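You operate a simulated robot arm through the tools that you are given. There is no shell and no other tool. Be economical: measure what you need, move in short steps, check, and stop when the job is done.

You run a simulated two-armed robot. Do the job below in one go: nothing can be reset, and whatever is moved stays where it is left.

## Task
Take the blue dauber and put it on top of the grommets tub. Take the foot block and leave it on the top of the lift plate. Take the blue bracket and put it on the pad by the stakes. Fetch the silver magnet and set it in the speaker dock. Put the green bumper spring on the low deck top. Put the white felt pad on top of the scouring block. Fetch the lube brush and stand it on top of the small cream case. Put the small orange case on the high shelf of the black rack. Put the 10 mm spacer from the levelling deck top on the medium shelf of the black rack and the 15 mm spacer on the high shelf of the white rack. Switch the roller arm on. Fetch the gear brush and stand it on top of the blue wipe pad. The order is free. Set down upright: foot block, silver magnet, green bumper spring, white felt pad, lube brush, spacer, gear brush.

It is judged by the outcome, as a careful person would: the job done as asked, and still so three seconds after it is handed in. It fails if anything else is knocked over, pushed out of place, dropped, spilled or broken.

## Robot
Two 7-joint arms with two-finger parallel grippers on one trunk, on a base that drives. Base frame: it is fixed to the floor where the robot stands at the start and does not move with it; the origin is under the middle of the robot, x ahead of it, y to its left, z up. Readings come in m, rad, newtons and seconds.
The left shoulder is at the start at [0.05, 0.168, 1.082], the right one opposite. With the tool pointing down near the work surface each hand reaches from about 0.1 to 0.6 m from the robot's upright axis, wherever it stands, measured 20 degrees to its own side. Places, roughly: blue dauber (4x4x12 cm) [0.5, 0.1, 0.8]; blue wipe pad (7x5x4 cm) [8.7, -1, 0.8]; foot block (5x5x7 cm) [0.5, 0, 0.8]; gear brush (3x3x13 cm) [8, 3.5, 0.8]; green bumper spring [1.25, 1.25, 0.75]; grommets tub [1, 5, 1.25]; high shelf of the black rack [1.4, 5.2, 1.2]; high shelf of the white rack [0.5, 5.2, 1.2]; low deck top [-0.8, 1.5, 0.4]; lube brush (4x3x15 cm) [2.7, 3.9, 0.9]; medium shelf of the black rack [1.4, 5.2, 0.6]; pad by the stakes [2.8, -3.4, 0.8]; roller arm [7.5, 3.9, 0.9]; scouring block (5x6x7 cm) [3, -2.5, 0.8]; silver magnet (3x3x5 cm) [1.3, 0.8, 0.8]; small cream case (13x8x6 cm) [0.8, 5.1, 0.6]; small orange case (13x8x6 cm) [0.4, 5.1, 0.6]; spacer [-1, 4.25, 0.75]; speaker dock [0.7, 2.6, 0.8]; top of the lift plate [3.4, 3.5, 0.9]; white felt pad (5x4x5 cm) [1.3, 2.1, 0.8]. Payload 1.57 kg a hand.
Tool frame (each hand has its own): the origin (TCP) lies between the finger pads and is the grasp point; the fingertips stand 0.03 m ahead of it; z points along the fingers, y is the line along which they close. The gripper opens to 0.08 m. The fingers are 0.017 m wide and 0.012 m thick; the gripper's body (0.04 by 0.082 m) begins 0.08 m behind the TCP.
Orientation is that of the tool frame in the base frame, as [roll, pitch, yaw] about the fixed x, y, z axes, in that order (R = Rz(yaw) Ry(pitch) Rx(roll)). With the fingers straight down and closing along the base's y, the tool's x points along the base's -x, its y along +y and its z along -z.

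## Interface
- The arms move only by the tool play_rows. It takes "left_commands", "right_commands" or both (then of equal length, played together; a hand with none holds still); each is a list of rows, each a list of 7 numbers: the shift along the tool's x, y, z in units of 40 mm (1.0 is 40 mm), then the turn, a rotation vector about the tool's x, y, z in units of 8 degrees (1.0 is 8 degrees), then the opening, from 0 (shut) to 1 (fully open). In form: [[tx, ty, tz, rx, ry, rz, grip], ...]. A call has 1 to 8 rows; each row shifts and turns the commanded pose from where the row before left it, along the tool's axes as they then stand. A call with a number of a shift or a turn outside -1 to 1 is refused whole. Each row takes 0.2 s and may step no farther than 0.05 m and 0.15 rad from the row before; otherwise, or with a gripper value out of range, the whole call is refused. A pose out of reach is approached as far as the arm can. The call stops where the force on the tool passes 40 N (or 10 N more than at its start, if that is more) or the arm is blocked; 0.2 s more then pass. Each finger travels about 0.045 m/s and halts on what it meets, pressing with about 23 N; the grip force reading is that of the motor and also rises with nothing between the fingers. The clock runs only during rows and for 0.2 s after the last one: add rows that do not move to give the fingers time. It gives the time, the measured TCP pose, the force on the tool (base axes), the opening and the grip force at its end, in the units of the frame above (readings bear some noise), with the torque about the TCP (base axes, N m) and any sound that the robot's microphone picked up, and new pictures: "show" is both (left out), scene, wrist or none (wrist: the cameras of the hands that moved).
- Cameras (640 x 400 px; columns grow to the right, rows downward): "scene" is now at [0.1439, -0.0157, 1.2915]; the picture's right is [-0.24, -0.97, 0.00], its down [-0.57, 0.14, -0.81] and it looks along [0.78, -0.20, -0.59] (base axes); focal length 290 px, centre (320, 200). "left" rides on the left gripper at [0.072, 0.007, -0.122] in its tool frame; the picture's right is [-0.09, 1.00, 0.00], its down [-0.84, -0.08, -0.54] and it looks along [-0.54, -0.05, 0.84] (tool axes); focal length 238 px, centre (320, 200). "right" rides on the right gripper at [0.072, -0.007, -0.122] in its tool frame; the picture's right is [0.09, 1.00, 0.00], its down [-0.84, 0.08, -0.54] and it looks along [-0.54, 0.05, 0.84] (tool axes); focal length 238 px, centre (320, 200). There is no depth. A picture from a camera that has moved, and an enlarged one, comes with that camera's place and axes in the base frame and with its lens. The place of the scene camera against the robot may be out by one fixed shift of up to 0.025 m in any direction.
- lift_body(by): slides the trunk up (or, below 0, down) by that many m; the arms and the scene camera ride with it, the base frame stays. It gives what a move gives, with no picture.
- drive_base(legs): drives the robot by 1 to 6 legs, each [ahead, left, turn to the left] in m, m and rad, along the robot's own axes; the way and the turn of a leg run together, so that a leg with both is an arc; at most 1.5 m and 3.142 rad a leg. The arms and the cameras ride along, it lands a little off, and it stops where it bumps. It gives what a move gives, and a new picture of the scene camera.
- head_to(pan, tilt): turns the head with the scene camera to pan (to the left, within 1.396 rad either way) and tilt (down, from -0.506 to 1.204), counted from straight ahead of the robot. It gives what a move gives, and a new picture of the scene camera.
- enlarge(camera, box): a new picture of the part [left, top, right, bottom] of that camera's present view, enlarged. It takes no simulated time.
- close_job(): hands the job in; it is judged then, once.

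Work in short steps. Places have to be worked out from the pictures, the camera data and where the tool is seen: move nearer, look again, correct. Check each grasp and each placing, and mend what went wrong. You have 556 turns and 360 pictures in all, those below and enlarged ones among them. Open the grippers and draw the arms clear of the work before you hand the job in, unless the task says otherwise.

The tools are called after "Request:" as name(argument=value, ...) on one line, values as JSON. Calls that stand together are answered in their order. play_rows: Moves the arms, as the interface text tells. Its arguments: {"type":"object","properties":{"left_commands":{"type":"array","items":{"type":"array","items":{"type":"number"}}},"right_commands":{"type":"array","items":{"type":"array","items":{"type":"number"}}},"show":{"type":"string","enum":["both","scene","wrist","none"]}},"required":[]} The other tools are called the same way: lift_body (by) slides the trunk up or down; drive_base (legs) drives the base; head_to (pan, tilt) turns the head that bears the scene camera; enlarge (camera, box) takes an enlarged picture of a part of a camera's view; close_job () hands the job in.

At the start:

```text
time: 0.0
left_tool_pos: [0.4745, 0.0081, 1.0509]
left_orientation: [-3.141, -0.001, -3.141]
left_force: [-0.1, -0.3, 0.1]
left_torque: [0.0, 0.0, -0.01]
left_grip_width: 0.0803
left_grasp_force: 0.1
right_tool_pos: [0.3007, -0.2802, 1.0734]
right_orientation: [-3.14, 0.0, 3.141]
right_force: [-1.2, 0.0, -0.6]
right_torque: [-0.05, -0.03, -0.01]
right_grip_width: 0.08
right_grasp_force: 0.1
trunk travel left (down, up): [-0.25, 0.193]
robot x, y, heading: [-0.0005, 0.0001, -0.002]
head pan, tilt: [-0.248, 0.634]
```

scene: 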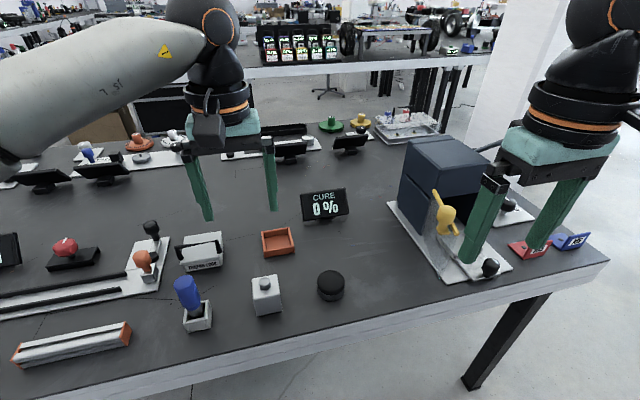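
right: 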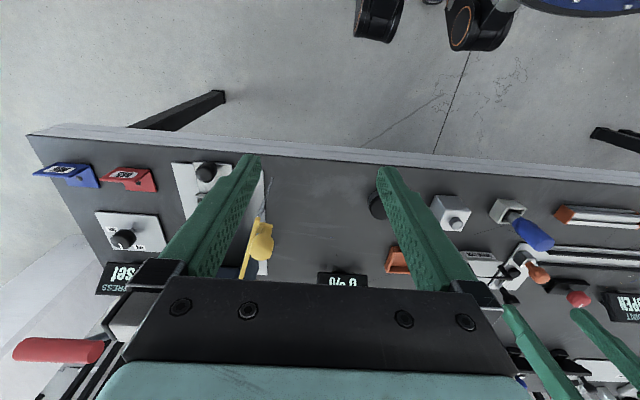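
left: 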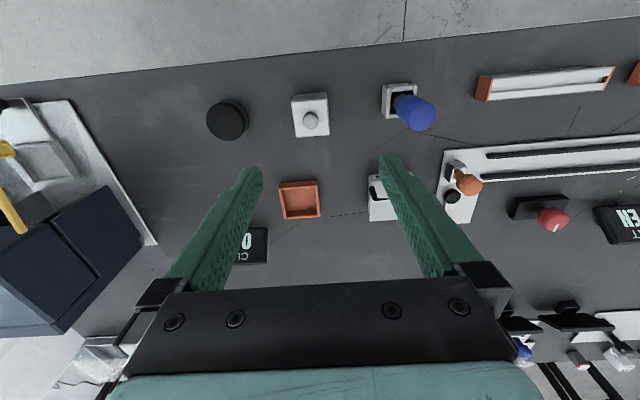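

I'll look closer at the near items first: the dauber and foot block (about [0.49,0.14] and [0.50,-0.01]) and the blue thing at the right end.

Request:
enlarge(camera="left", box=[180, 60, 500, 260])

Request:
enlarge(camera="scene", box=[380, 120, 640, 300])

Request:
enlarge(camera="scene", box=[140, 200, 360, 338])

```text
2.00 times, centred on (340, 160) of left
camera zoom: at [0.4022, 0.0138, 1.1719], right [0.09, 1.0, 0.0], down [0.84, -0.08, 0.54], along [0.54, -0.05, -0.84], focal length 477 px, centre (280, 280)
```

zoom: 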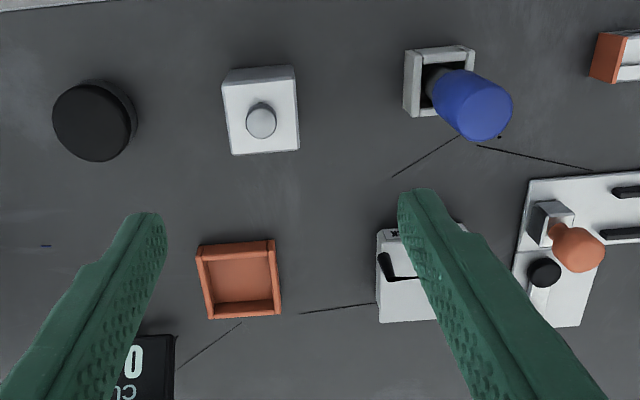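

```text
2.22 times, centred on (510, 210) of scene
camera zoom: at [0.1439, -0.0157, 1.2915], right [-0.24, -0.97, 0.0], down [-0.57, 0.14, -0.81], along [0.78, -0.2, -0.59], focal length 644 px, centre (-102, 178)
```

zoom: 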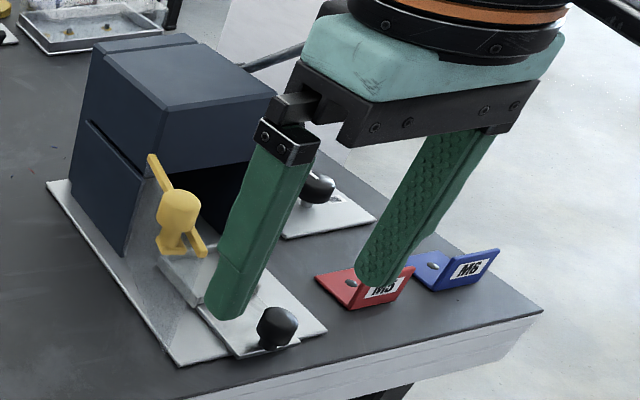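

```text
2.90 times, centred on (250, 269) of scene
camera zoom: at [0.1439, -0.0157, 1.2915], right [-0.24, -0.97, 0.0], down [-0.57, 0.14, -0.81], along [0.78, -0.2, -0.59], focal length 840 px, centre (523, 0)
```

zoom: 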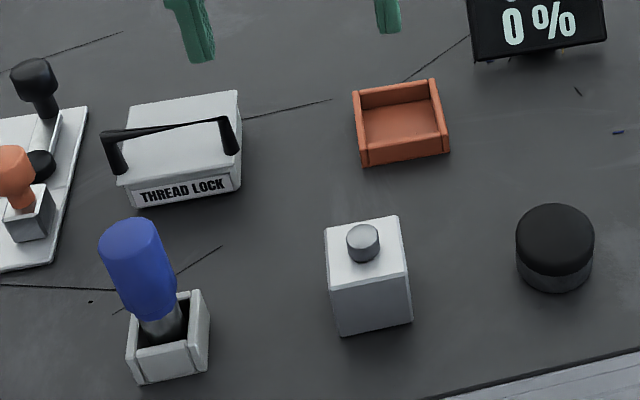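

The blue bracket (M6) stands at about [0.51,-0.77]. I look around to map the floor and the furniture.

Request:
head_to(pan=0.7, tilt=0.35)

Request:
head_to(pan=1.39, tilt=0.35)

Request:
head_to(pan=-0.9, tilt=0.35)

Request:
head_to(pan=0.0, tilt=0.25)

```text
time: 1.2
left_tool_pos: [0.4743, 0.008, 1.0504]
left_orientation: [3.141, 0.0, -3.141]
left_force: [0.9, -0.1, -0.6]
left_torque: [0.02, 0.0, 0.04]
left_grip_width: 0.08
left_grasp_force: 0.0
right_tool_pos: [0.3003, -0.2788, 1.0734]
right_orientation: [-3.141, -0.001, 3.139]
right_force: [0.2, 0.9, 0.0]
right_torque: [-0.01, -0.01, 0.0]
right_grip_width: 0.0801
right_grasp_force: 0.0
trunk travel left (down, up): [-0.25, 0.193]
robot x, y, heading: [-0.0022, -0.0014, 0.001]
head pan, tilt: [0.7, 0.351]
camera scene: at [0.1305, 0.0656, 1.3171], right [0.64, -0.77, 0.0], down [-0.26, -0.22, -0.94], along [0.72, 0.6, -0.34], focal length 290 px, centre (320, 200)
```

scene: 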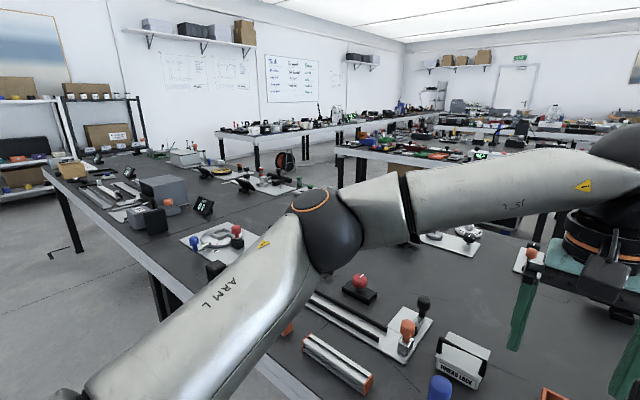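

```text
time: 2.3
left_tool_pos: [0.4746, 0.0077, 1.0509]
left_orientation: [-3.141, -0.001, -3.141]
left_force: [0.3, -0.7, -0.2]
left_torque: [-0.01, 0.01, -0.03]
left_grip_width: 0.08
left_grasp_force: 0.1
right_tool_pos: [0.2994, -0.2791, 1.0731]
right_orientation: [-3.141, 0.001, 3.139]
right_force: [0.5, -0.2, 0.7]
right_torque: [-0.01, -0.02, -0.02]
right_grip_width: 0.0801
right_grasp_force: 0.1
trunk travel left (down, up): [-0.25, 0.193]
robot x, y, heading: [-0.001, 0.0012, 0.0]
head pan, tilt: [1.389, 0.351]
camera scene: at [0.0761, 0.0973, 1.3172], right [0.98, -0.18, 0.0], down [-0.06, -0.34, -0.94], along [0.17, 0.92, -0.34], focal length 290 px, centre (320, 200)
```

scene: 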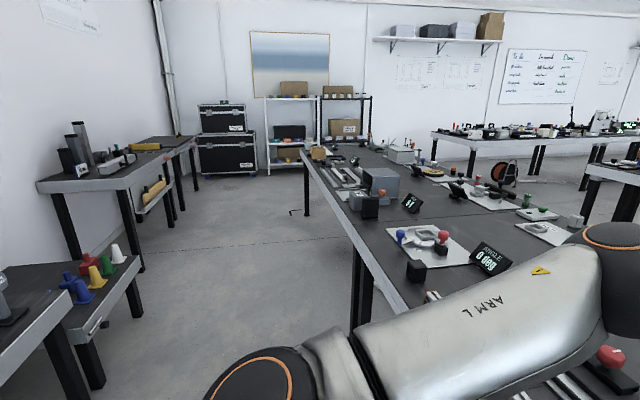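

```text
time: 4.4
left_tool_pos: [0.4734, 0.0085, 1.0516]
left_orientation: [3.141, 0.0, -3.141]
left_force: [0.8, 0.5, -0.4]
left_torque: [-0.04, 0.03, -0.03]
left_grip_width: 0.0798
left_grasp_force: 0.0
right_tool_pos: [0.3011, -0.279, 1.073]
right_orientation: [3.141, 0.001, 3.14]
right_force: [-0.7, 0.1, 0.7]
right_torque: [0.0, -0.01, -0.01]
right_grip_width: 0.08
right_grasp_force: 0.1
trunk travel left (down, up): [-0.25, 0.193]
robot x, y, heading: [0.0001, -0.0013, 0.002]
head pan, tilt: [-0.901, 0.351]
camera scene: at [0.1171, -0.0672, 1.3172], right [-0.78, -0.62, 0.0], down [-0.21, 0.27, -0.94], along [0.58, -0.74, -0.34], focal length 290 px, centre (320, 200)
```

scene: 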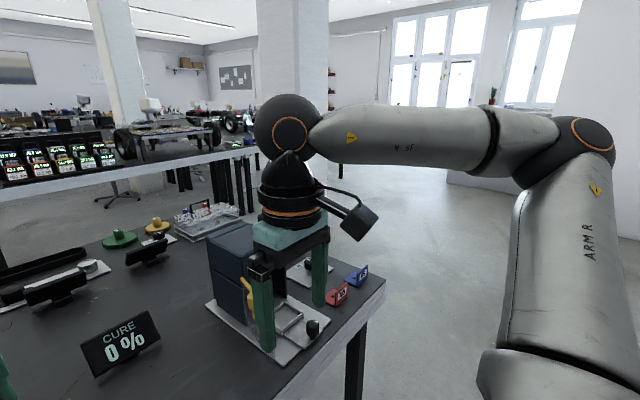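

```text
time: 5.6
left_tool_pos: [0.4746, 0.0083, 1.0494]
left_orientation: [3.141, 0.0, 3.141]
left_force: [-0.2, 0.2, -0.8]
left_torque: [0.01, -0.02, -0.03]
left_grip_width: 0.08
left_grasp_force: 0.0
right_tool_pos: [0.3003, -0.2803, 1.0728]
right_orientation: [-3.141, 0.0, 3.141]
right_force: [-0.8, 0.0, 0.3]
right_torque: [0.02, -0.02, -0.04]
right_grip_width: 0.0802
right_grasp_force: 0.1
trunk travel left (down, up): [-0.25, 0.193]
robot x, y, heading: [-0.0032, 0.0028, 0.001]
head pan, tilt: [0.0, 0.25]
camera scene: at [0.1526, 0.0056, 1.3266], right [0.0, -1.0, 0.0], down [-0.25, 0.0, -0.97], along [0.97, 0.0, -0.25], focal length 290 px, centre (320, 200)
```

scene: 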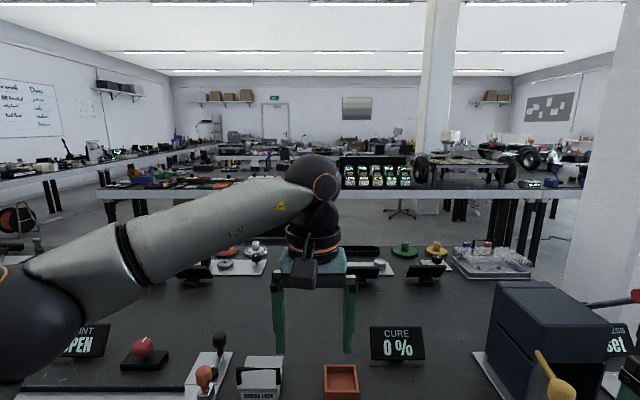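

Map: corridor at x≈-0.7..0.37 runs north to the racks; aisle on the far side of this table at x≈1.5–2.4. I judge the dauber at (0.478, 0.124) with top ≈0.88 and the foot block at (0.484,-0.006), top ≈0.83. Left hand goes above the dauber first.

Request:
play_rows(left_commands=[[0, 0.97, 0, 0, 0, 0, 1], [0, 0.97, 0, 0, 0, 0, 1], [-0.09, 0.96, 0, 0, 0, 0, 1], [0, 0, 0.85, 0, 0, 0, 1], [0, 0, 0.85, 0, 0, 0, 1], [0, 0, 0, 0, 0, 0, 1]], show="wrist")

```text
time: 7.0
left_tool_pos: [0.4795, 0.1215, 0.9834]
left_orientation: [-3.141, 0.001, -3.141]
left_force: [0.2, 0.5, -0.2]
left_torque: [0.01, -0.01, 0.01]
left_grip_width: 0.08
left_grasp_force: 0.0
right_tool_pos: [0.3006, -0.2801, 1.073]
right_orientation: [-3.141, 0.0, 3.139]
right_force: [0.2, 0.0, 0.6]
right_torque: [-0.01, 0.01, -0.02]
right_grip_width: 0.08
right_grasp_force: 0.0
trunk travel left (down, up): [-0.25, 0.193]
robot x, y, heading: [-0.0039, -0.0008, 0.001]
head pan, tilt: [0.0, 0.25]
camera left: at [0.4081, 0.127, 1.1042], right [0.09, 1.0, 0.0], down [0.84, -0.08, 0.54], along [0.54, -0.05, -0.84], focal length 238 px, centre (320, 200)
```

left: 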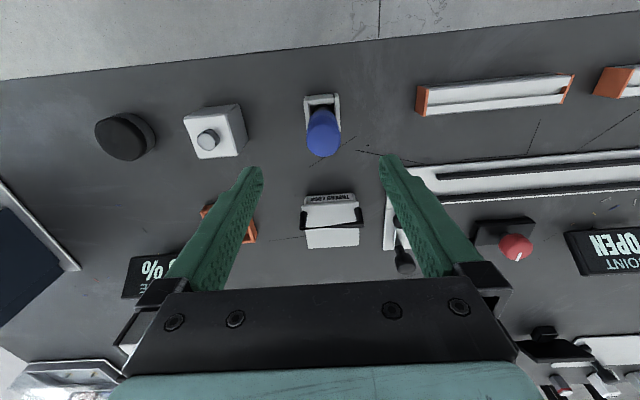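

Dauber lies right under the left hand at (0.479,0.1225). Descend to z≈0.857 and grip.

Request:
play_rows(left_commands=[[0, 0, 0.8, 0, 0, 0, 1], [0, 0, 0.8, 0, 0, 0, 1], [0, 0, 0.8, 0, 0, 0, 1], [0, 0, 0.75, 0, 0, 0, 1], [0, 0, 0, 0, 0, 0, 0], [0, 0, 0, 0, 0, 0, 0], [0, 0, 0, 0, 0, 0, 0], [0, 0, 0, 0, 0, 0, 0]], show="wrist")

```text
time: 8.8
left_tool_pos: [0.4772, 0.1228, 0.857]
left_orientation: [3.141, 0.002, -3.141]
left_force: [0.6, -0.4, -0.7]
left_torque: [0.03, 0.01, 0.02]
left_grip_width: 0.0307
left_grasp_force: 23.1
right_tool_pos: [0.3004, -0.2797, 1.0736]
right_orientation: [3.14, 0.0, 3.139]
right_force: [-0.5, -0.2, -0.2]
right_torque: [0.02, -0.01, 0.04]
right_grip_width: 0.0802
right_grasp_force: 0.1
trunk travel left (down, up): [-0.25, 0.193]
robot x, y, heading: [-0.0026, -0.0015, 0.002]
head pan, tilt: [0.0, 0.25]
camera left: at [0.4065, 0.1282, 0.9783], right [0.09, 1.0, 0.0], down [0.84, -0.08, 0.54], along [0.54, -0.05, -0.84], focal length 238 px, centre (320, 200)
```

left: 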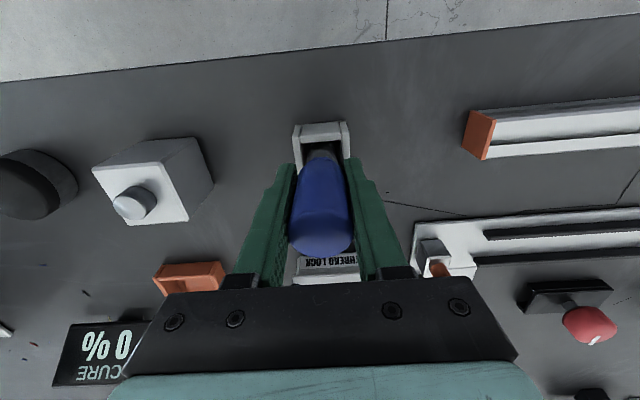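

Dauber gripped (0.031 m). Lift it straight up, then draw it back to the left.

Request:
play_rows(left_commands=[[0, 0, -0.8, 0, 0, 0, 0], [0, 0, -1, 0, 0, 0, 0], [0, 0, -1, 0, 0, 0, 0], [0, 0, -1, 0, 0, 0, 0], [0, 0, -1, 0, 0, 0, 0], [0.6, 0.9, 0, 0, 0, 0, 0], [0.8, 0.9, 0, 0, 0, 0, 0], [0.8, 0.9, 0, 0, 0, 0, 0]], show="wrist")

Request:
play_rows(right_commands=[[-1, 0.4, 0.5, 0, 0, 0, 1], [-1, 0.5, 0.5, 0, 0, 0, 1], [-1, 0.6, 0.4, 0, 0, 0, 1], [-0.7, 1, 0, 0, 0, 0, 1], [-0.7, 1, 0, 0, 0, 0, 1], [-0.1, 1, 0, 0, 0, 0, 1], [0, 1, 0, 0, 0, 0, 1], [0, 1, 0, 0, 0, 0, 1]], show="wrist")

```text
time: 10.6
left_tool_pos: [0.3876, 0.2341, 1.0456]
left_orientation: [-3.141, 0.0, -3.14]
left_force: [0.5, 0.3, -0.7]
left_torque: [0.01, 0.0, 0.0]
left_grip_width: 0.0306
left_grasp_force: 23.6
right_tool_pos: [0.2999, -0.2795, 1.0727]
right_orientation: [3.141, 0.001, 3.14]
right_force: [0.4, 0.1, -0.4]
right_torque: [0.01, -0.01, 0.0]
right_grip_width: 0.0798
right_grasp_force: 0.0
trunk travel left (down, up): [-0.25, 0.193]
robot x, y, heading: [-0.0008, -0.0018, 0.002]
head pan, tilt: [0.0, 0.25]
camera left: at [0.3152, 0.2395, 1.1677], right [0.09, 1.0, 0.0], down [0.84, -0.08, 0.54], along [0.54, -0.05, -0.84], focal length 238 px, centre (320, 200)
```

left: 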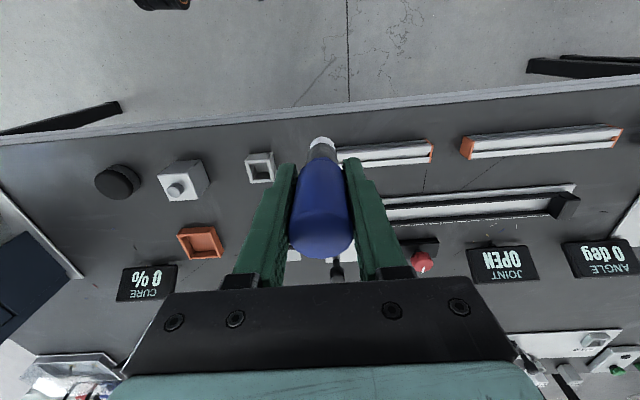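

```text
time: 12.4
left_tool_pos: [0.388, 0.2321, 1.0471]
left_orientation: [3.141, 0.0, -3.141]
left_force: [0.2, -0.4, 0.7]
left_torque: [0.03, -0.01, 0.0]
left_grip_width: 0.0307
left_grasp_force: 22.5
right_tool_pos: [0.426, -0.1295, 1.0023]
right_orientation: [3.14, 0.001, 3.139]
right_force: [0.2, -0.8, -0.2]
right_torque: [0.01, 0.02, -0.03]
right_grip_width: 0.0796
right_grasp_force: 0.1
right hand out of reach, approached as far as the arm can: row 5, 6, 7, 8
trunk travel left (down, up): [-0.25, 0.193]
robot x, y, heading: [0.0051, -0.0033, 0.006]
head pan, tilt: [0.0, 0.25]
camera right: at [0.3539, -0.1366, 1.1233], right [-0.09, 1.0, 0.0], down [0.84, 0.07, 0.54], along [0.54, 0.05, -0.84], focal length 238 px, centre (320, 200)
```

right: 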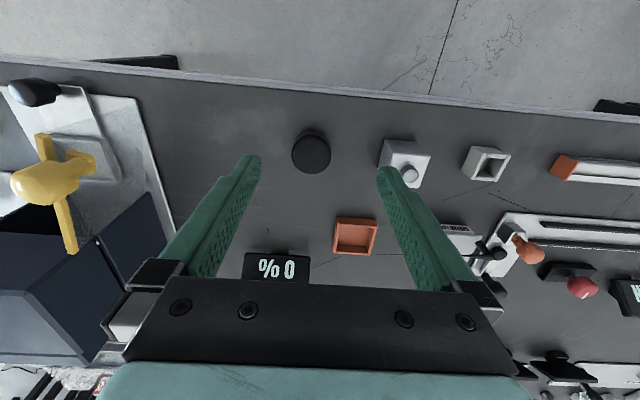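

Right hand cannot reach that far left, so I drive the base 0.2 m to the left to bring the foot block to its own side.

Request:
drive_base(legs=[[0, 0.2, 0]])

Request:
play_rows(right_commands=[[0, 0, 0, 0, 0, 0, 1], [0, 0, 0, 0, 0, 0, 1]], show="wrist")

```text
time: 14.0
left_tool_pos: [0.3871, 0.4301, 1.0466]
left_orientation: [-3.141, 0.0, -3.139]
left_force: [-0.1, 1.0, -0.2]
left_torque: [-0.05, 0.02, -0.01]
left_grip_width: 0.0307
left_grasp_force: 23.3
right_tool_pos: [0.4273, 0.0667, 1.0027]
right_orientation: [3.14, 0.002, -3.14]
right_force: [0.4, -0.2, 0.2]
right_torque: [-0.02, -0.02, -0.02]
right_grip_width: 0.0799
right_grasp_force: 0.0
trunk travel left (down, up): [-0.25, 0.193]
robot x, y, heading: [0.0033, 0.196, -0.001]
head pan, tilt: [0.0, 0.25]
camera scene: at [0.1524, 0.2021, 1.3266], right [0.0, -1.0, 0.0], down [-0.25, 0.0, -0.97], along [0.97, 0.0, -0.25], focal length 290 px, centre (320, 200)
```

scene: 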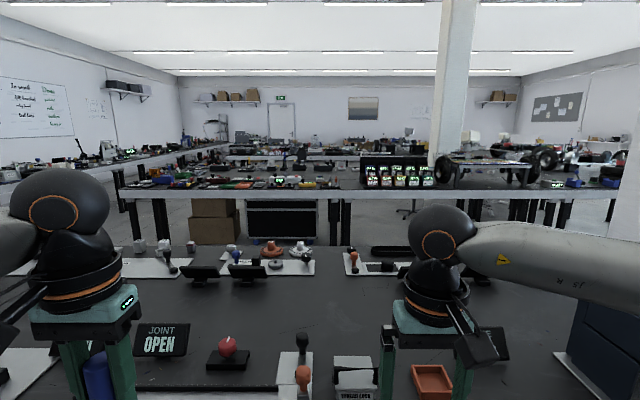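

```text
time: 14.6
left_tool_pos: [0.3879, 0.429, 1.0443]
left_orientation: [3.141, -0.001, -3.137]
left_force: [0.4, 0.2, -0.2]
left_torque: [0.04, 0.02, 0.02]
left_grip_width: 0.0308
left_grasp_force: 22.3
right_tool_pos: [0.4273, 0.0672, 1.0023]
right_orientation: [3.139, 0.001, 3.141]
right_force: [0.2, 0.5, 0.3]
right_torque: [-0.03, -0.01, 0.03]
right_grip_width: 0.0799
right_grasp_force: 0.0
trunk travel left (down, up): [-0.25, 0.193]
robot x, y, heading: [0.0023, 0.197, 0.004]
head pan, tilt: [0.0, 0.25]
camera right: at [0.354, 0.0595, 1.1235], right [-0.09, 1.0, 0.0], down [0.84, 0.08, 0.54], along [0.54, 0.05, -0.84], focal length 238 px, centre (320, 200)
```

right: 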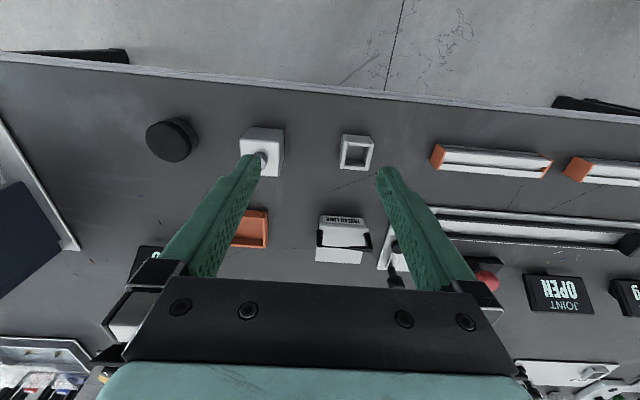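

Foot block at (0.48,-0.006). Shift above it and come down partway.

Request:
play_rows(right_commands=[[-0.5, -0.9, 0, 0, 0, 0, 1], [-0.85, -0.9, 0, 0, 0, 0, 1], [0, 0, 1, 0, 0, 0, 1], [0, 0, 1, 0, 0, 0, 1], [0, 0, 0.5, 0, 0, 0, 1], [0, 0, 0, 0, 0, 0, 1]], show="wrist")

```text
time: 16.0
left_tool_pos: [0.3857, 0.4287, 1.0461]
left_orientation: [3.141, 0.0, -3.138]
left_force: [0.0, -0.6, -1.1]
left_torque: [-0.02, -0.03, 0.01]
left_grip_width: 0.0305
left_grasp_force: 22.9
right_tool_pos: [0.4791, -0.0038, 0.8982]
right_orientation: [3.139, 0.002, -3.14]
right_force: [0.3, -0.3, -0.3]
right_torque: [-0.01, 0.04, 0.04]
right_grip_width: 0.0801
right_grasp_force: 0.0
trunk travel left (down, up): [-0.25, 0.193]
robot x, y, heading: [0.0014, 0.1973, -0.001]
head pan, tilt: [0.0, 0.25]
camera right: at [0.4058, -0.0107, 1.0213], right [-0.09, 1.0, 0.0], down [0.84, 0.08, 0.54], along [0.54, 0.05, -0.84], focal length 238 px, centre (320, 200)
```

right: 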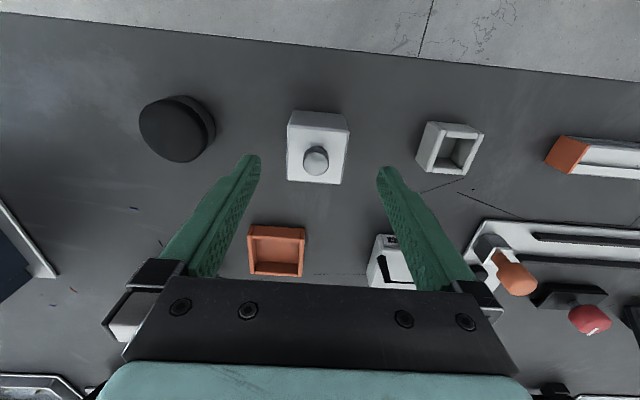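

Block centre ≈(0.487,-0.005), top ≈0.82. Descend to z≈0.80 and grip.

Request:
play_rows(right_commands=[[-0.18, 0, 0.8, 0, 0, 0, 1], [0, 0, 0.85, 0, 0, 0, 1], [0, 0, 0.8, 0, 0, 0, 1], [0, 0, 0, 0, 0, 0, 0], [0, 0, 0, 0, 0, 0, 0], [0, 0, 0, 0, 0, 0, 0], [0, 0, -0.5, 0, 0, 0, 0], [0, 0, -0.8, 0, 0, 0, 0]], show="wrist")

```text
time: 17.8
left_tool_pos: [0.3864, 0.428, 1.0462]
left_orientation: [-3.141, 0.0, -3.138]
left_force: [0.5, 0.2, -0.7]
left_torque: [0.02, 0.01, 0.01]
left_grip_width: 0.0306
left_grasp_force: 22.9
right_tool_pos: [0.4707, -0.0188, 0.8691]
right_orientation: [3.14, 0.003, -3.139]
right_force: [-1.9, -0.3, 3.2]
right_torque: [-0.02, -0.09, -0.03]
right_grip_width: 0.0176
right_grasp_force: 23.3
right hand out of reach, approached as far as the arm can: row 2, 3
trunk travel left (down, up): [-0.25, 0.193]
robot x, y, heading: [-0.0011, 0.1942, -0.001]
head pan, tilt: [0.0, 0.25]
camera right: at [0.3982, -0.0266, 0.99], right [-0.09, 1.0, 0.0], down [0.84, 0.08, 0.54], along [0.54, 0.05, -0.84], focal length 238 px, centre (320, 200)
```

right: 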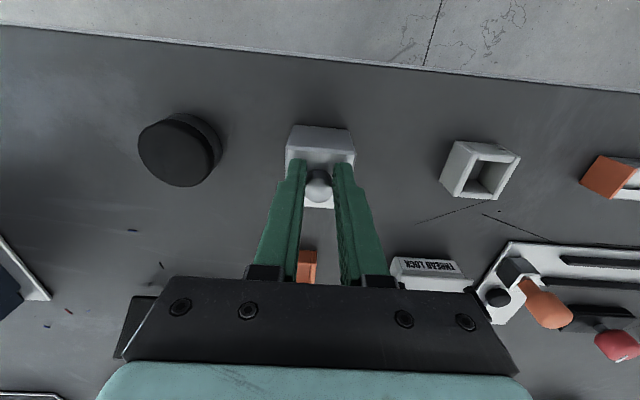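

The arm ran out of reach and closed on the knob. The trunk is too low for this table; I lower slightly, release, and then raise the trunk.

Request:
play_rows(right_commands=[[0, 0, 0.4, 0, 0, 0, 0], [0, 0, 0.4, 0, 0, 0, 0], [0, 0, 0, 0, 0, 0, 1], [0, 0, 0, 0, 0, 0, 1], [0, 0, 0, 0, 0, 0, 1], [0, 0, 0, 0, 0, 0, 1]], show="wrist")

Request:
lift_body(by=0.19)

```text
time: 18.2
left_tool_pos: [0.3857, 0.4281, 1.0457]
left_orientation: [3.141, 0.001, -3.14]
left_force: [-1.1, 0.6, -0.5]
left_torque: [0.05, 0.02, 0.0]
left_grip_width: 0.0307
left_grasp_force: 22.8
right_tool_pos: [0.4751, -0.0154, 0.8662]
right_orientation: [3.132, 0.022, 3.141]
right_force: [-5.8, -0.9, 19.0]
right_torque: [-0.05, 0.29, -0.04]
right_grip_width: 0.0002
right_grasp_force: 20.1
trunk travel left (down, up): [-0.25, 0.193]
robot x, y, heading: [0.0015, 0.191, 0.006]
head pan, tilt: [0.0, 0.25]
stopped in row 2 (right hand): the force on the tool passed its limit (the readings are from after the stop); the commanded pose is now the measured one
camera right: at [0.3998, -0.0246, 0.9848], right [-0.09, 1.0, 0.01], down [0.82, 0.07, 0.56], along [0.56, 0.06, -0.83], focal length 238 px, centre (320, 200)
```

right: 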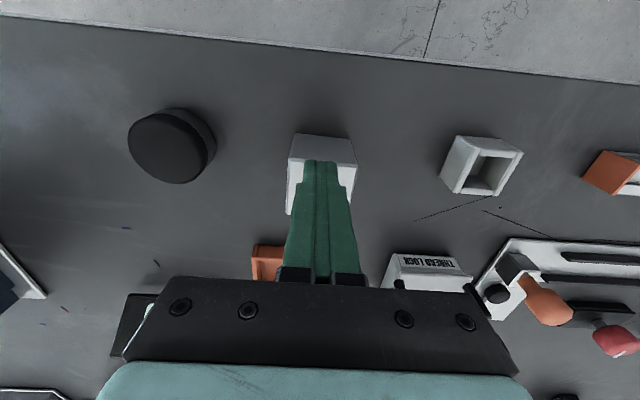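

```text
time: 20.3
left_tool_pos: [0.3873, 0.4296, 1.2358]
left_orientation: [3.141, -0.001, -3.137]
left_force: [0.0, 0.8, -1.3]
left_torque: [0.01, 0.0, -0.01]
left_grip_width: 0.0308
left_grasp_force: 23.4
right_tool_pos: [0.4756, -0.0171, 1.0514]
right_orientation: [3.135, 0.017, 3.142]
right_force: [0.1, 0.0, 0.0]
right_torque: [0.0, -0.01, 0.02]
right_grip_width: 0.0
right_grasp_force: 21.1
trunk travel left (down, up): [-0.44, 0.003]
robot x, y, heading: [0.0054, 0.196, -0.001]
head pan, tilt: [0.0, 0.25]
```

The fingers slid over the knob; block still stands. Open the gripper, straighten, and look from above.

Request:
play_rows(right_commands=[[-0.25, 0.3, 0.4, -0.05, -0.12, 0, 1], [0, 0, 1, 0, 0, 0, 1], [0, 0, 1, 0, 0, 0, 1], [0, 0, 1, 0, 0, 0, 1], [0, 0, 0, 0, 0, 0, 1]], show="wrist")

```text
time: 21.5
left_tool_pos: [0.3872, 0.429, 1.2361]
left_orientation: [3.141, 0.001, -3.141]
left_force: [0.3, 0.1, -0.5]
left_torque: [0.02, -0.01, 0.01]
left_grip_width: 0.0306
left_grasp_force: 22.8
right_tool_pos: [0.4494, -0.0381, 0.9554]
right_orientation: [3.127, 0.035, 3.139]
right_force: [0.4, -0.5, -0.2]
right_torque: [0.01, 0.03, 0.01]
right_grip_width: 0.0799
right_grasp_force: 0.0
right hand out of reach, approached as far as the arm can: row 2, 3, 4
trunk travel left (down, up): [-0.44, 0.003]
robot x, y, heading: [-0.0006, 0.1943, 0.002]
head pan, tilt: [0.0, 0.25]
camera right: at [0.3724, -0.047, 1.0747], right [-0.09, 1.0, 0.01], down [0.82, 0.07, 0.57], along [0.57, 0.06, -0.82], focal length 238 px, centre (320, 200)
```

right: 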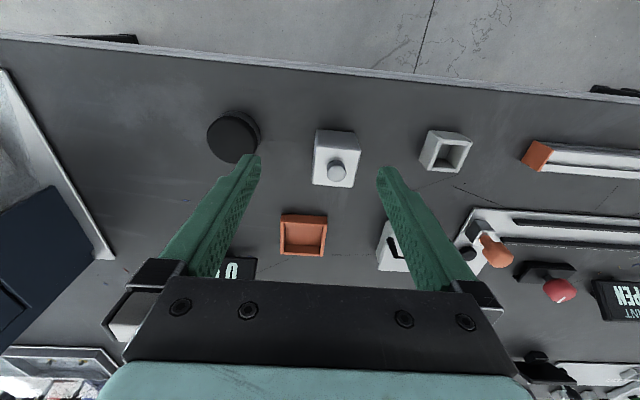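

Out of reach because the shoulder is now even higher; I should lower the trunk instead. Raise the right hand first, then lower the trunk 0.29 m.

Request:
play_rows(right_commands=[[0, 0, -1, 0, -0.1, 0, 1], [0, 0, -1, 0, -0.1, 0, 1], [0, 0, -1, -0.1, 0, 0, 1], [0, 0, -1, 0, 0, 0, 1], [0, 0, -1, 0, 0, 0, 1]], show="none")

Request:
lift_body(by=-0.29)

```text
time: 22.7
left_tool_pos: [0.3861, 0.4308, 1.2366]
left_orientation: [3.141, 0.0, -3.141]
left_force: [-0.8, -0.5, -0.8]
left_torque: [-0.03, -0.02, -0.02]
left_grip_width: 0.0307
left_grasp_force: 23.4
right_tool_pos: [0.4391, -0.0434, 1.1586]
right_orientation: [3.113, 0.061, -3.141]
right_force: [0.1, -0.2, 0.6]
right_torque: [0.0, -0.04, -0.03]
right_grip_width: 0.0803
right_grasp_force: 0.1
trunk travel left (down, up): [-0.44, 0.003]
robot x, y, heading: [0.0017, 0.1922, -0.001]
head pan, tilt: [0.0, 0.25]
```

```text
time: 25.6
left_tool_pos: [0.3873, 0.4297, 0.9465]
left_orientation: [-3.141, 0.0, -3.139]
left_force: [-0.2, 0.4, -0.6]
left_torque: [0.04, -0.03, 0.03]
left_grip_width: 0.0309
left_grasp_force: 23.0
right_tool_pos: [0.4407, -0.0435, 0.8689]
right_orientation: [3.113, 0.062, -3.141]
right_force: [-0.4, 0.0, 0.6]
right_torque: [0.0, 0.01, 0.0]
right_grip_width: 0.0801
right_grasp_force: 0.1
trunk travel left (down, up): [-0.15, 0.293]
robot x, y, heading: [0.0008, 0.1964, 0.003]
head pan, tilt: [0.0, 0.25]
```

Correct the small tilt and center over the block.

Request:
play_rows(right_commands=[[0, 0, 0, 0.2, 0.44, 0, 1], [-0.55, 0.48, 0, 0, 0, 0, 1], [-0.55, 0.48, 0, 0, 0, 0, 1], [0, 0, 0, 0, 0, 0, 1]], show="wrist")

```text
time: 26.6
left_tool_pos: [0.3864, 0.4296, 0.9455]
left_orientation: [3.141, -0.001, -3.141]
left_force: [-0.1, 0.2, -0.7]
left_torque: [0.02, 0.02, 0.03]
left_grip_width: 0.031
left_grasp_force: 23.2
right_tool_pos: [0.4872, -0.0067, 0.869]
right_orientation: [-3.141, 0.0, -3.14]
right_force: [0.9, -0.2, 0.8]
right_torque: [0.0, 0.01, 0.0]
right_grip_width: 0.0799
right_grasp_force: 0.1
trunk travel left (down, up): [-0.15, 0.293]
robot x, y, heading: [-0.001, 0.1947, 0.002]
head pan, tilt: [0.0, 0.25]
camera right: at [0.415, -0.0132, 0.99], right [-0.09, 1.0, 0.0], down [0.84, 0.08, 0.54], along [0.54, 0.05, -0.84], focal length 238 px, centre (320, 200)
```

right: 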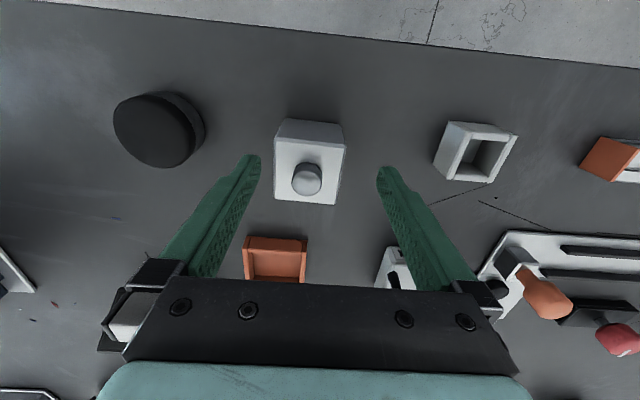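

Block centre ≈(0.496,-0.014). Correct, descend to 0.80 and grip.

Request:
play_rows(right_commands=[[-0.2, -0.2, 0.2, 0, 0, 0, 1], [0, 0, 0.75, 0, 0, 0, 1], [0, 0, 0.75, 0, 0, 0, 1], [0, 0, 0, 0, 0, 0, 0], [0, 0, 0, 0, 0, 0, 0], [0, 0, 0, 0, 0, 0, 0], [0, 0, 0, 0, 0, 0, 0], [0, 0, -0.5, 0, 0, 0, 0]], show="wrist")

```text
time: 27.6
left_tool_pos: [0.3853, 0.4278, 0.9479]
left_orientation: [-3.141, 0.0, -3.139]
left_force: [-0.1, -0.4, -0.7]
left_torque: [0.0, 0.0, -0.03]
left_grip_width: 0.0306
left_grasp_force: 22.9
right_tool_pos: [0.4926, -0.0139, 0.8107]
right_orientation: [3.141, 0.021, 3.14]
right_force: [-7.5, -6.3, 19.7]
right_torque: [-1.59, 0.35, -0.19]
right_grip_width: 0.0668
right_grasp_force: 10.1
trunk travel left (down, up): [-0.15, 0.293]
robot x, y, heading: [-0.0029, 0.1944, 0.0]
head pan, tilt: [0.0, 0.25]
stopped in row 4 (right hand): the force on the tool passed its limit (the readings are from after the stop); the commanded pose is now the measured one
camera right: at [0.4181, -0.0214, 0.93], right [-0.09, 1.0, 0.0], down [0.83, 0.08, 0.56], along [0.56, 0.05, -0.83], focal length 238 px, centre (320, 200)
```

right: 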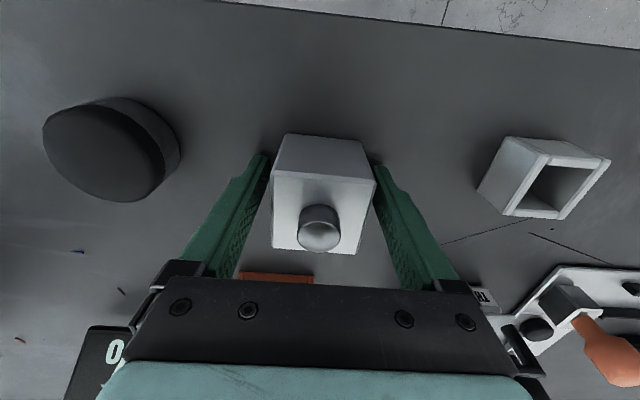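

Something resisted at z≈0.81 (perhaps fingertips near the table). Rise 1 cm, re-level, and close there.

Request:
play_rows(right_commands=[[0, 0, -0.25, 0, 0, 0, 0.9], [0, 0, 0, 0, 0.15, 0, 0.9], [0, 0, 0, 0, 0, 0, 0.9]], show="wrist")

```text
time: 28.4
left_tool_pos: [0.3871, 0.4291, 0.9463]
left_orientation: [3.14, 0.0, -3.14]
left_force: [0.0, -0.9, -0.2]
left_torque: [-0.04, -0.02, 0.0]
left_grip_width: 0.0309
left_grasp_force: 23.1
right_tool_pos: [0.4934, -0.0134, 0.8148]
right_orientation: [3.14, -0.007, -3.141]
right_force: [0.6, -0.5, 0.0]
right_torque: [0.0, 0.01, -0.03]
right_grip_width: 0.072
right_grasp_force: 0.0
trunk travel left (down, up): [-0.15, 0.293]
robot x, y, heading: [-0.002, 0.1931, 0.004]
head pan, tilt: [0.0, 0.25]
camera right: at [0.4217, -0.0216, 0.9371], right [-0.09, 1.0, 0.0], down [0.84, 0.08, 0.54], along [0.53, 0.05, -0.84], focal length 238 px, centre (320, 200)
```

right: 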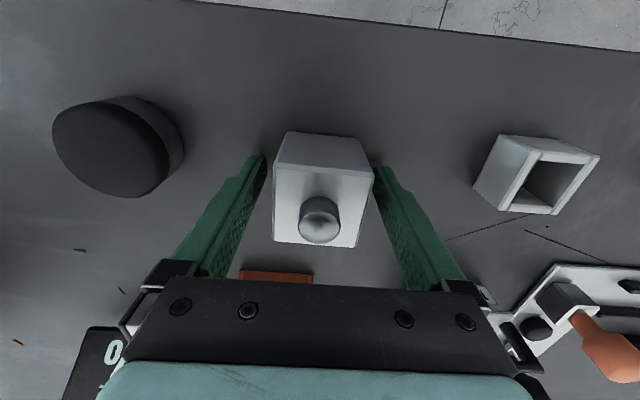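

Block is aligned with the fingers; close now and lift a little.

Request:
play_rows(right_commands=[[0, 0, 0, 0, 0, 0, 0], [0, 0, 0, 0, 0, 0, 0], [0, 0, 0, 0, 0, 0, 0], [0, 0, -0.5, 0, 0, 0, 0], [0, 0, -1, 0, 0, 0, 0], [0, 0, -1, 0, 0, 0, 0], [0, 0, -1, 0, 0, 0, 0]], show="wrist")

```text
time: 30.0
left_tool_pos: [0.3877, 0.4283, 0.946]
left_orientation: [-3.14, -0.001, -3.139]
left_force: [0.2, 0.5, -0.9]
left_torque: [0.0, 0.0, 0.02]
left_grip_width: 0.0305
left_grasp_force: 23.0
right_tool_pos: [0.4959, -0.0138, 0.954]
right_orientation: [3.141, -0.007, -3.14]
right_force: [-0.2, 0.3, -3.8]
right_torque: [0.02, 0.0, 0.01]
right_grip_width: 0.0498
right_grasp_force: 22.6
trunk travel left (down, up): [-0.15, 0.293]
robot x, y, heading: [-0.0046, 0.1899, 0.002]
head pan, tilt: [0.0, 0.25]
camera right: at [0.4253, -0.0202, 1.0757], right [-0.09, 1.0, 0.0], down [0.84, 0.08, 0.54], along [0.53, 0.05, -0.84], focal length 238 px, centre (320, 200)
```

right: 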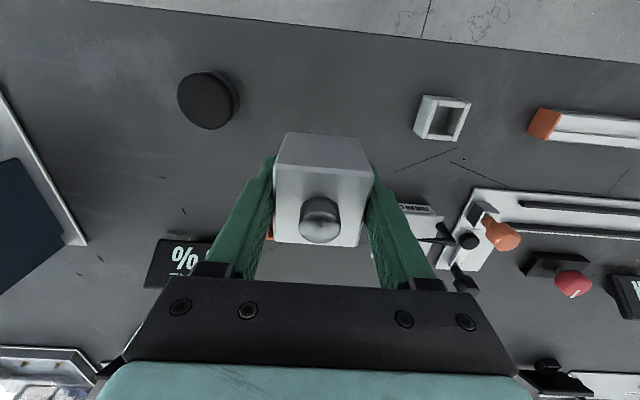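

Foot block held (0.050 m wide, ~3.8 N). Draw both hands in and up before driving.

Request:
play_rows(left_commands=[[0.3, 0, -1, 0, 0, 0, 0], [0.3, 0, -1, 0, 0, 0, 0], [0.3, 0, -1, 0, 0, 0, 0], [0.3, 0, -1, 0, 0, 0, 0], [0.3, 0, 0, 0, 0, 0, 0], [0.3, 0, 0, 0, 0, 0, 0]], right_commands=[[0.7, 0, -0.8, 0, 0, 0, 0], [0.7, 0, -0.8, 0, 0, 0, 0], [0.7, 0, -0.8, 0, 0, 0, 0], [0.7, 0, -0.8, 0, 0, 0, 0], [0.9, 0, -0.4, 0, 0, 0, 0], [0.9, 0, 0, 0, 0, 0, 0]], show="none")

Request:
drive_base(legs=[[-0.1, 0, 0], [0, 0, 1.571]])

```text
time: 31.4
left_tool_pos: [0.3136, 0.4281, 1.1068]
left_orientation: [-3.141, 0.001, -3.141]
left_force: [-0.8, 0.0, -0.8]
left_torque: [0.05, -0.02, 0.02]
left_grip_width: 0.0306
left_grasp_force: 23.1
right_tool_pos: [0.3101, -0.0156, 1.1013]
right_orientation: [3.14, -0.006, -3.14]
right_force: [-0.3, -0.1, -2.5]
right_torque: [0.01, 0.03, -0.01]
right_grip_width: 0.0498
right_grasp_force: 23.4
trunk travel left (down, up): [-0.15, 0.293]
robot x, y, heading: [-0.0025, 0.1924, -0.003]
head pan, tilt: [0.0, 0.25]
```

```text
time: 36.3
left_tool_pos: [-0.3306, 0.514, 1.1078]
left_orientation: [3.141, -0.001, -1.583]
left_force: [-0.3, 0.0, -1.0]
left_torque: [0.03, -0.03, 0.0]
left_grip_width: 0.0306
left_grasp_force: 23.5
right_tool_pos: [0.1141, 0.503, 1.1005]
right_orientation: [3.139, -0.006, -1.583]
right_force: [0.6, 0.5, -3.3]
right_torque: [0.01, 0.0, 0.02]
right_grip_width: 0.0496
right_grasp_force: 22.7
trunk travel left (down, up): [-0.15, 0.293]
robot x, y, heading: [-0.104, 0.1919, 1.562]
head pan, tilt: [0.0, 0.25]
camera scene: at [-0.0801, 0.3344, 1.2266], right [1.0, -0.01, 0.0], down [0.0, -0.25, -0.97], along [0.01, 0.97, -0.25], focal length 290 px, centre (320, 200)
```

scene: 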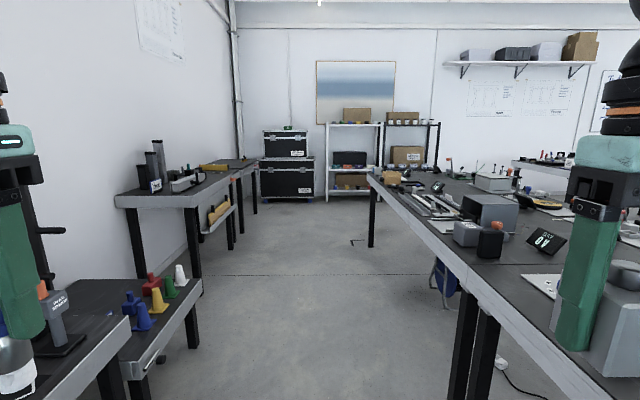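

Corridor is clear from x≈-0.8 to 0.38; a small thing lies on the floor near (0.35,3.3). I drive north along x≈-0.2 to y≈4.0.

Request:
drive_base(legs=[[0, 0.1, 0.008], [1.4, 0, 0], [1.4, 0, 0], [0.9, 0, 0]])

```text
time: 55.0
left_tool_pos: [-0.3821, 4.2163, 1.1077]
left_orientation: [3.141, 0.0, -1.595]
left_force: [-0.2, 0.1, -0.4]
left_torque: [0.01, -0.02, 0.03]
left_grip_width: 0.0306
left_grasp_force: 22.3
right_tool_pos: [0.062, 4.2013, 1.1008]
right_orientation: [3.141, -0.007, -1.597]
right_force: [0.5, 0.4, -2.9]
right_torque: [0.0, -0.01, -0.04]
right_grip_width: 0.0497
right_grasp_force: 23.2
trunk travel left (down, up): [-0.15, 0.293]
robot x, y, heading: [-0.1565, 3.892, 1.55]
head pan, tilt: [0.0, 0.25]
camera scene: at [-0.1341, 4.0344, 1.2266], right [1.0, -0.02, 0.0], down [-0.01, -0.25, -0.97], along [0.02, 0.97, -0.25], focal length 290 px, centre (320, 200)
```

scene: 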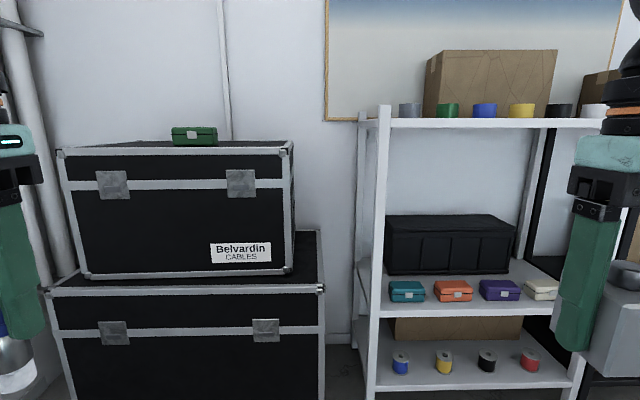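

The white rack: tubs on the top shelf (z≈1.2), small cases on the middle. I shift right to stand before the junction of the two racks.

Request:
drive_base(legs=[[0, -1.1, 0.02]])

Request:
lift_body(by=0.29)

Request:
head_to(pan=0.0, tilt=0.4)

```text
time: 60.5
left_tool_pos: [0.6877, 4.2027, 1.1064]
left_orientation: [3.14, 0.0, -1.551]
left_force: [-0.3, 0.5, -0.7]
left_torque: [0.01, 0.0, 0.01]
left_grip_width: 0.0306
left_grasp_force: 22.1
right_tool_pos: [1.1333, 4.2077, 1.0994]
right_orientation: [3.14, -0.005, -1.554]
right_force: [0.3, 0.4, -4.4]
right_torque: [-0.02, -0.01, -0.03]
right_grip_width: 0.0495
right_grasp_force: 23.3
trunk travel left (down, up): [-0.15, 0.293]
robot x, y, heading: [0.929, 3.8933, 1.587]
head pan, tilt: [0.0, 0.25]
camera scene: at [0.9441, 4.0306, 1.2266], right [1.0, 0.02, 0.0], down [0.0, -0.25, -0.97], along [-0.02, 0.97, -0.25], focal length 290 px, centre (320, 200)
```

scene: 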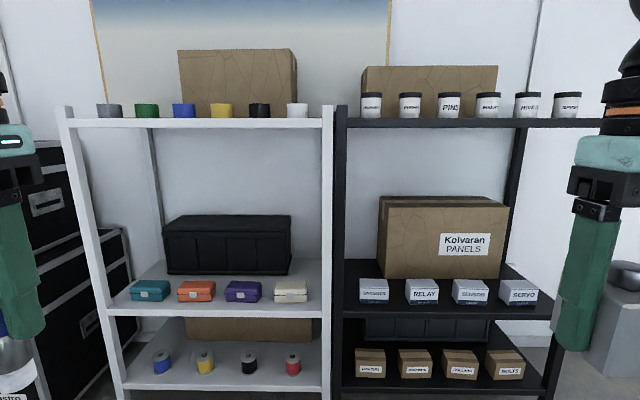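

```text
time: 63.4
left_tool_pos: [0.6887, 4.2023, 1.3962]
left_orientation: [3.142, 0.001, -1.552]
left_force: [0.4, 0.4, -0.3]
left_torque: [-0.02, 0.02, 0.02]
left_grip_width: 0.0309
left_grasp_force: 22.7
right_tool_pos: [1.1329, 4.2067, 1.3897]
right_orientation: [3.141, -0.006, -1.552]
right_force: [-0.1, -0.3, -3.0]
right_torque: [-0.01, -0.02, -0.02]
right_grip_width: 0.0498
right_grasp_force: 23.4
trunk travel left (down, up): [-0.44, 0.003]
robot x, y, heading: [0.929, 3.8929, 1.588]
head pan, tilt: [0.0, 0.25]
```

```text
time: 64.1
left_tool_pos: [0.6882, 4.2028, 1.3974]
left_orientation: [-3.141, 0.001, -1.551]
left_force: [1.0, 0.5, 0.2]
left_torque: [-0.02, -0.01, 0.01]
left_grip_width: 0.0306
left_grasp_force: 22.7
right_tool_pos: [1.1329, 4.2076, 1.3903]
right_orientation: [3.141, -0.008, -1.555]
right_force: [-0.3, 0.2, -3.5]
right_torque: [-0.04, 0.03, -0.01]
right_grip_width: 0.0498
right_grasp_force: 23.1
trunk travel left (down, up): [-0.44, 0.003]
robot x, y, heading: [0.9316, 3.8912, 1.59]
head pan, tilt: [0.0, 0.4]
camera scene: at [0.944, 4.0298, 1.5026], right [1.0, 0.02, 0.0], down [0.01, -0.39, -0.92], along [-0.02, 0.92, -0.39], focal length 290 px, centre (320, 200)
```

scene: 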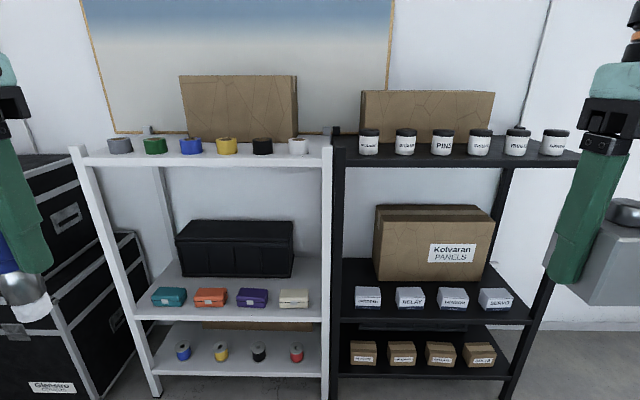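

The labelled tubs stand on the black rack's high shelf. Enlarge to read the labels.

Request:
enlarge(camera="scene", box=[330, 110, 590, 180])

```text
2.46 times, centred on (460, 145) of scene
camera zoom: at [0.944, 4.0298, 1.5026], right [1.0, 0.02, 0.0], down [0.01, -0.39, -0.92], along [-0.02, 0.92, -0.39], focal length 713 px, centre (-25, 335)
```

zoom: 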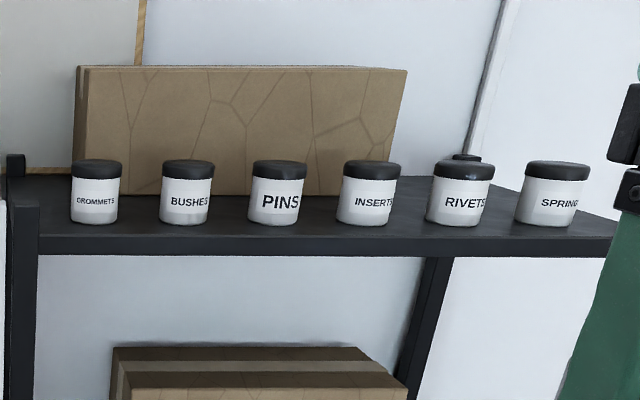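

GROMMETS is the leftmost tub on the black rack, lid at about (1.09, 5.0). I look at the dauber's underside to decide how it can rest.

Request:
head_to(pan=0.6, tilt=0.5)

Request:
enlarge(camera="scene", box=[140, 60, 400, 320])

```text
time: 65.1
left_tool_pos: [0.6878, 4.2016, 1.3968]
left_orientation: [-3.141, 0.0, -1.551]
left_force: [-0.1, 0.8, 0.1]
left_torque: [-0.01, 0.03, -0.01]
left_grip_width: 0.0307
left_grasp_force: 23.1
right_tool_pos: [1.1331, 4.2065, 1.391]
right_orientation: [-3.14, -0.007, -1.554]
right_force: [0.2, 0.4, -3.6]
right_torque: [-0.05, -0.05, 0.02]
right_grip_width: 0.0499
right_grasp_force: 22.6
trunk travel left (down, up): [-0.44, 0.003]
robot x, y, heading: [0.9296, 3.891, 1.586]
head pan, tilt: [0.6, 0.499]
camera scene: at [0.893, 4.0114, 1.4935], right [0.82, 0.58, 0.0], down [0.28, -0.39, -0.88], along [-0.51, 0.72, -0.48], focal length 290 px, centre (320, 200)
```

scene: 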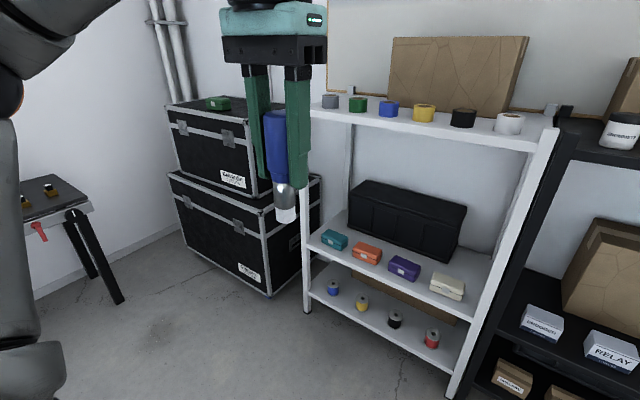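

```text
1.54 times, centred on (270, 190) of scene
camera zoom: at [0.893, 4.0114, 1.4935], right [0.82, 0.58, 0.0], down [0.28, -0.39, -0.88], along [-0.51, 0.72, -0.48], focal length 446 px, centre (397, 215)
```

zoom: 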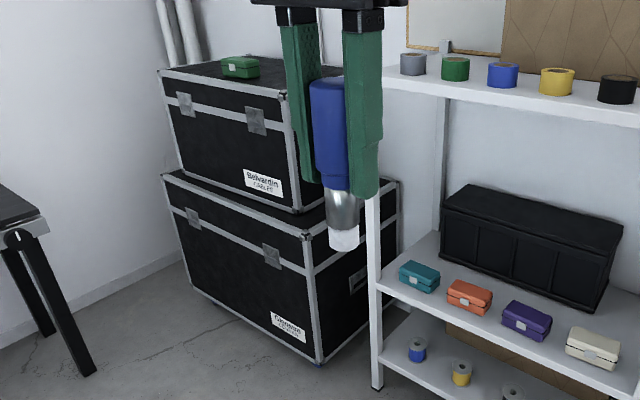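

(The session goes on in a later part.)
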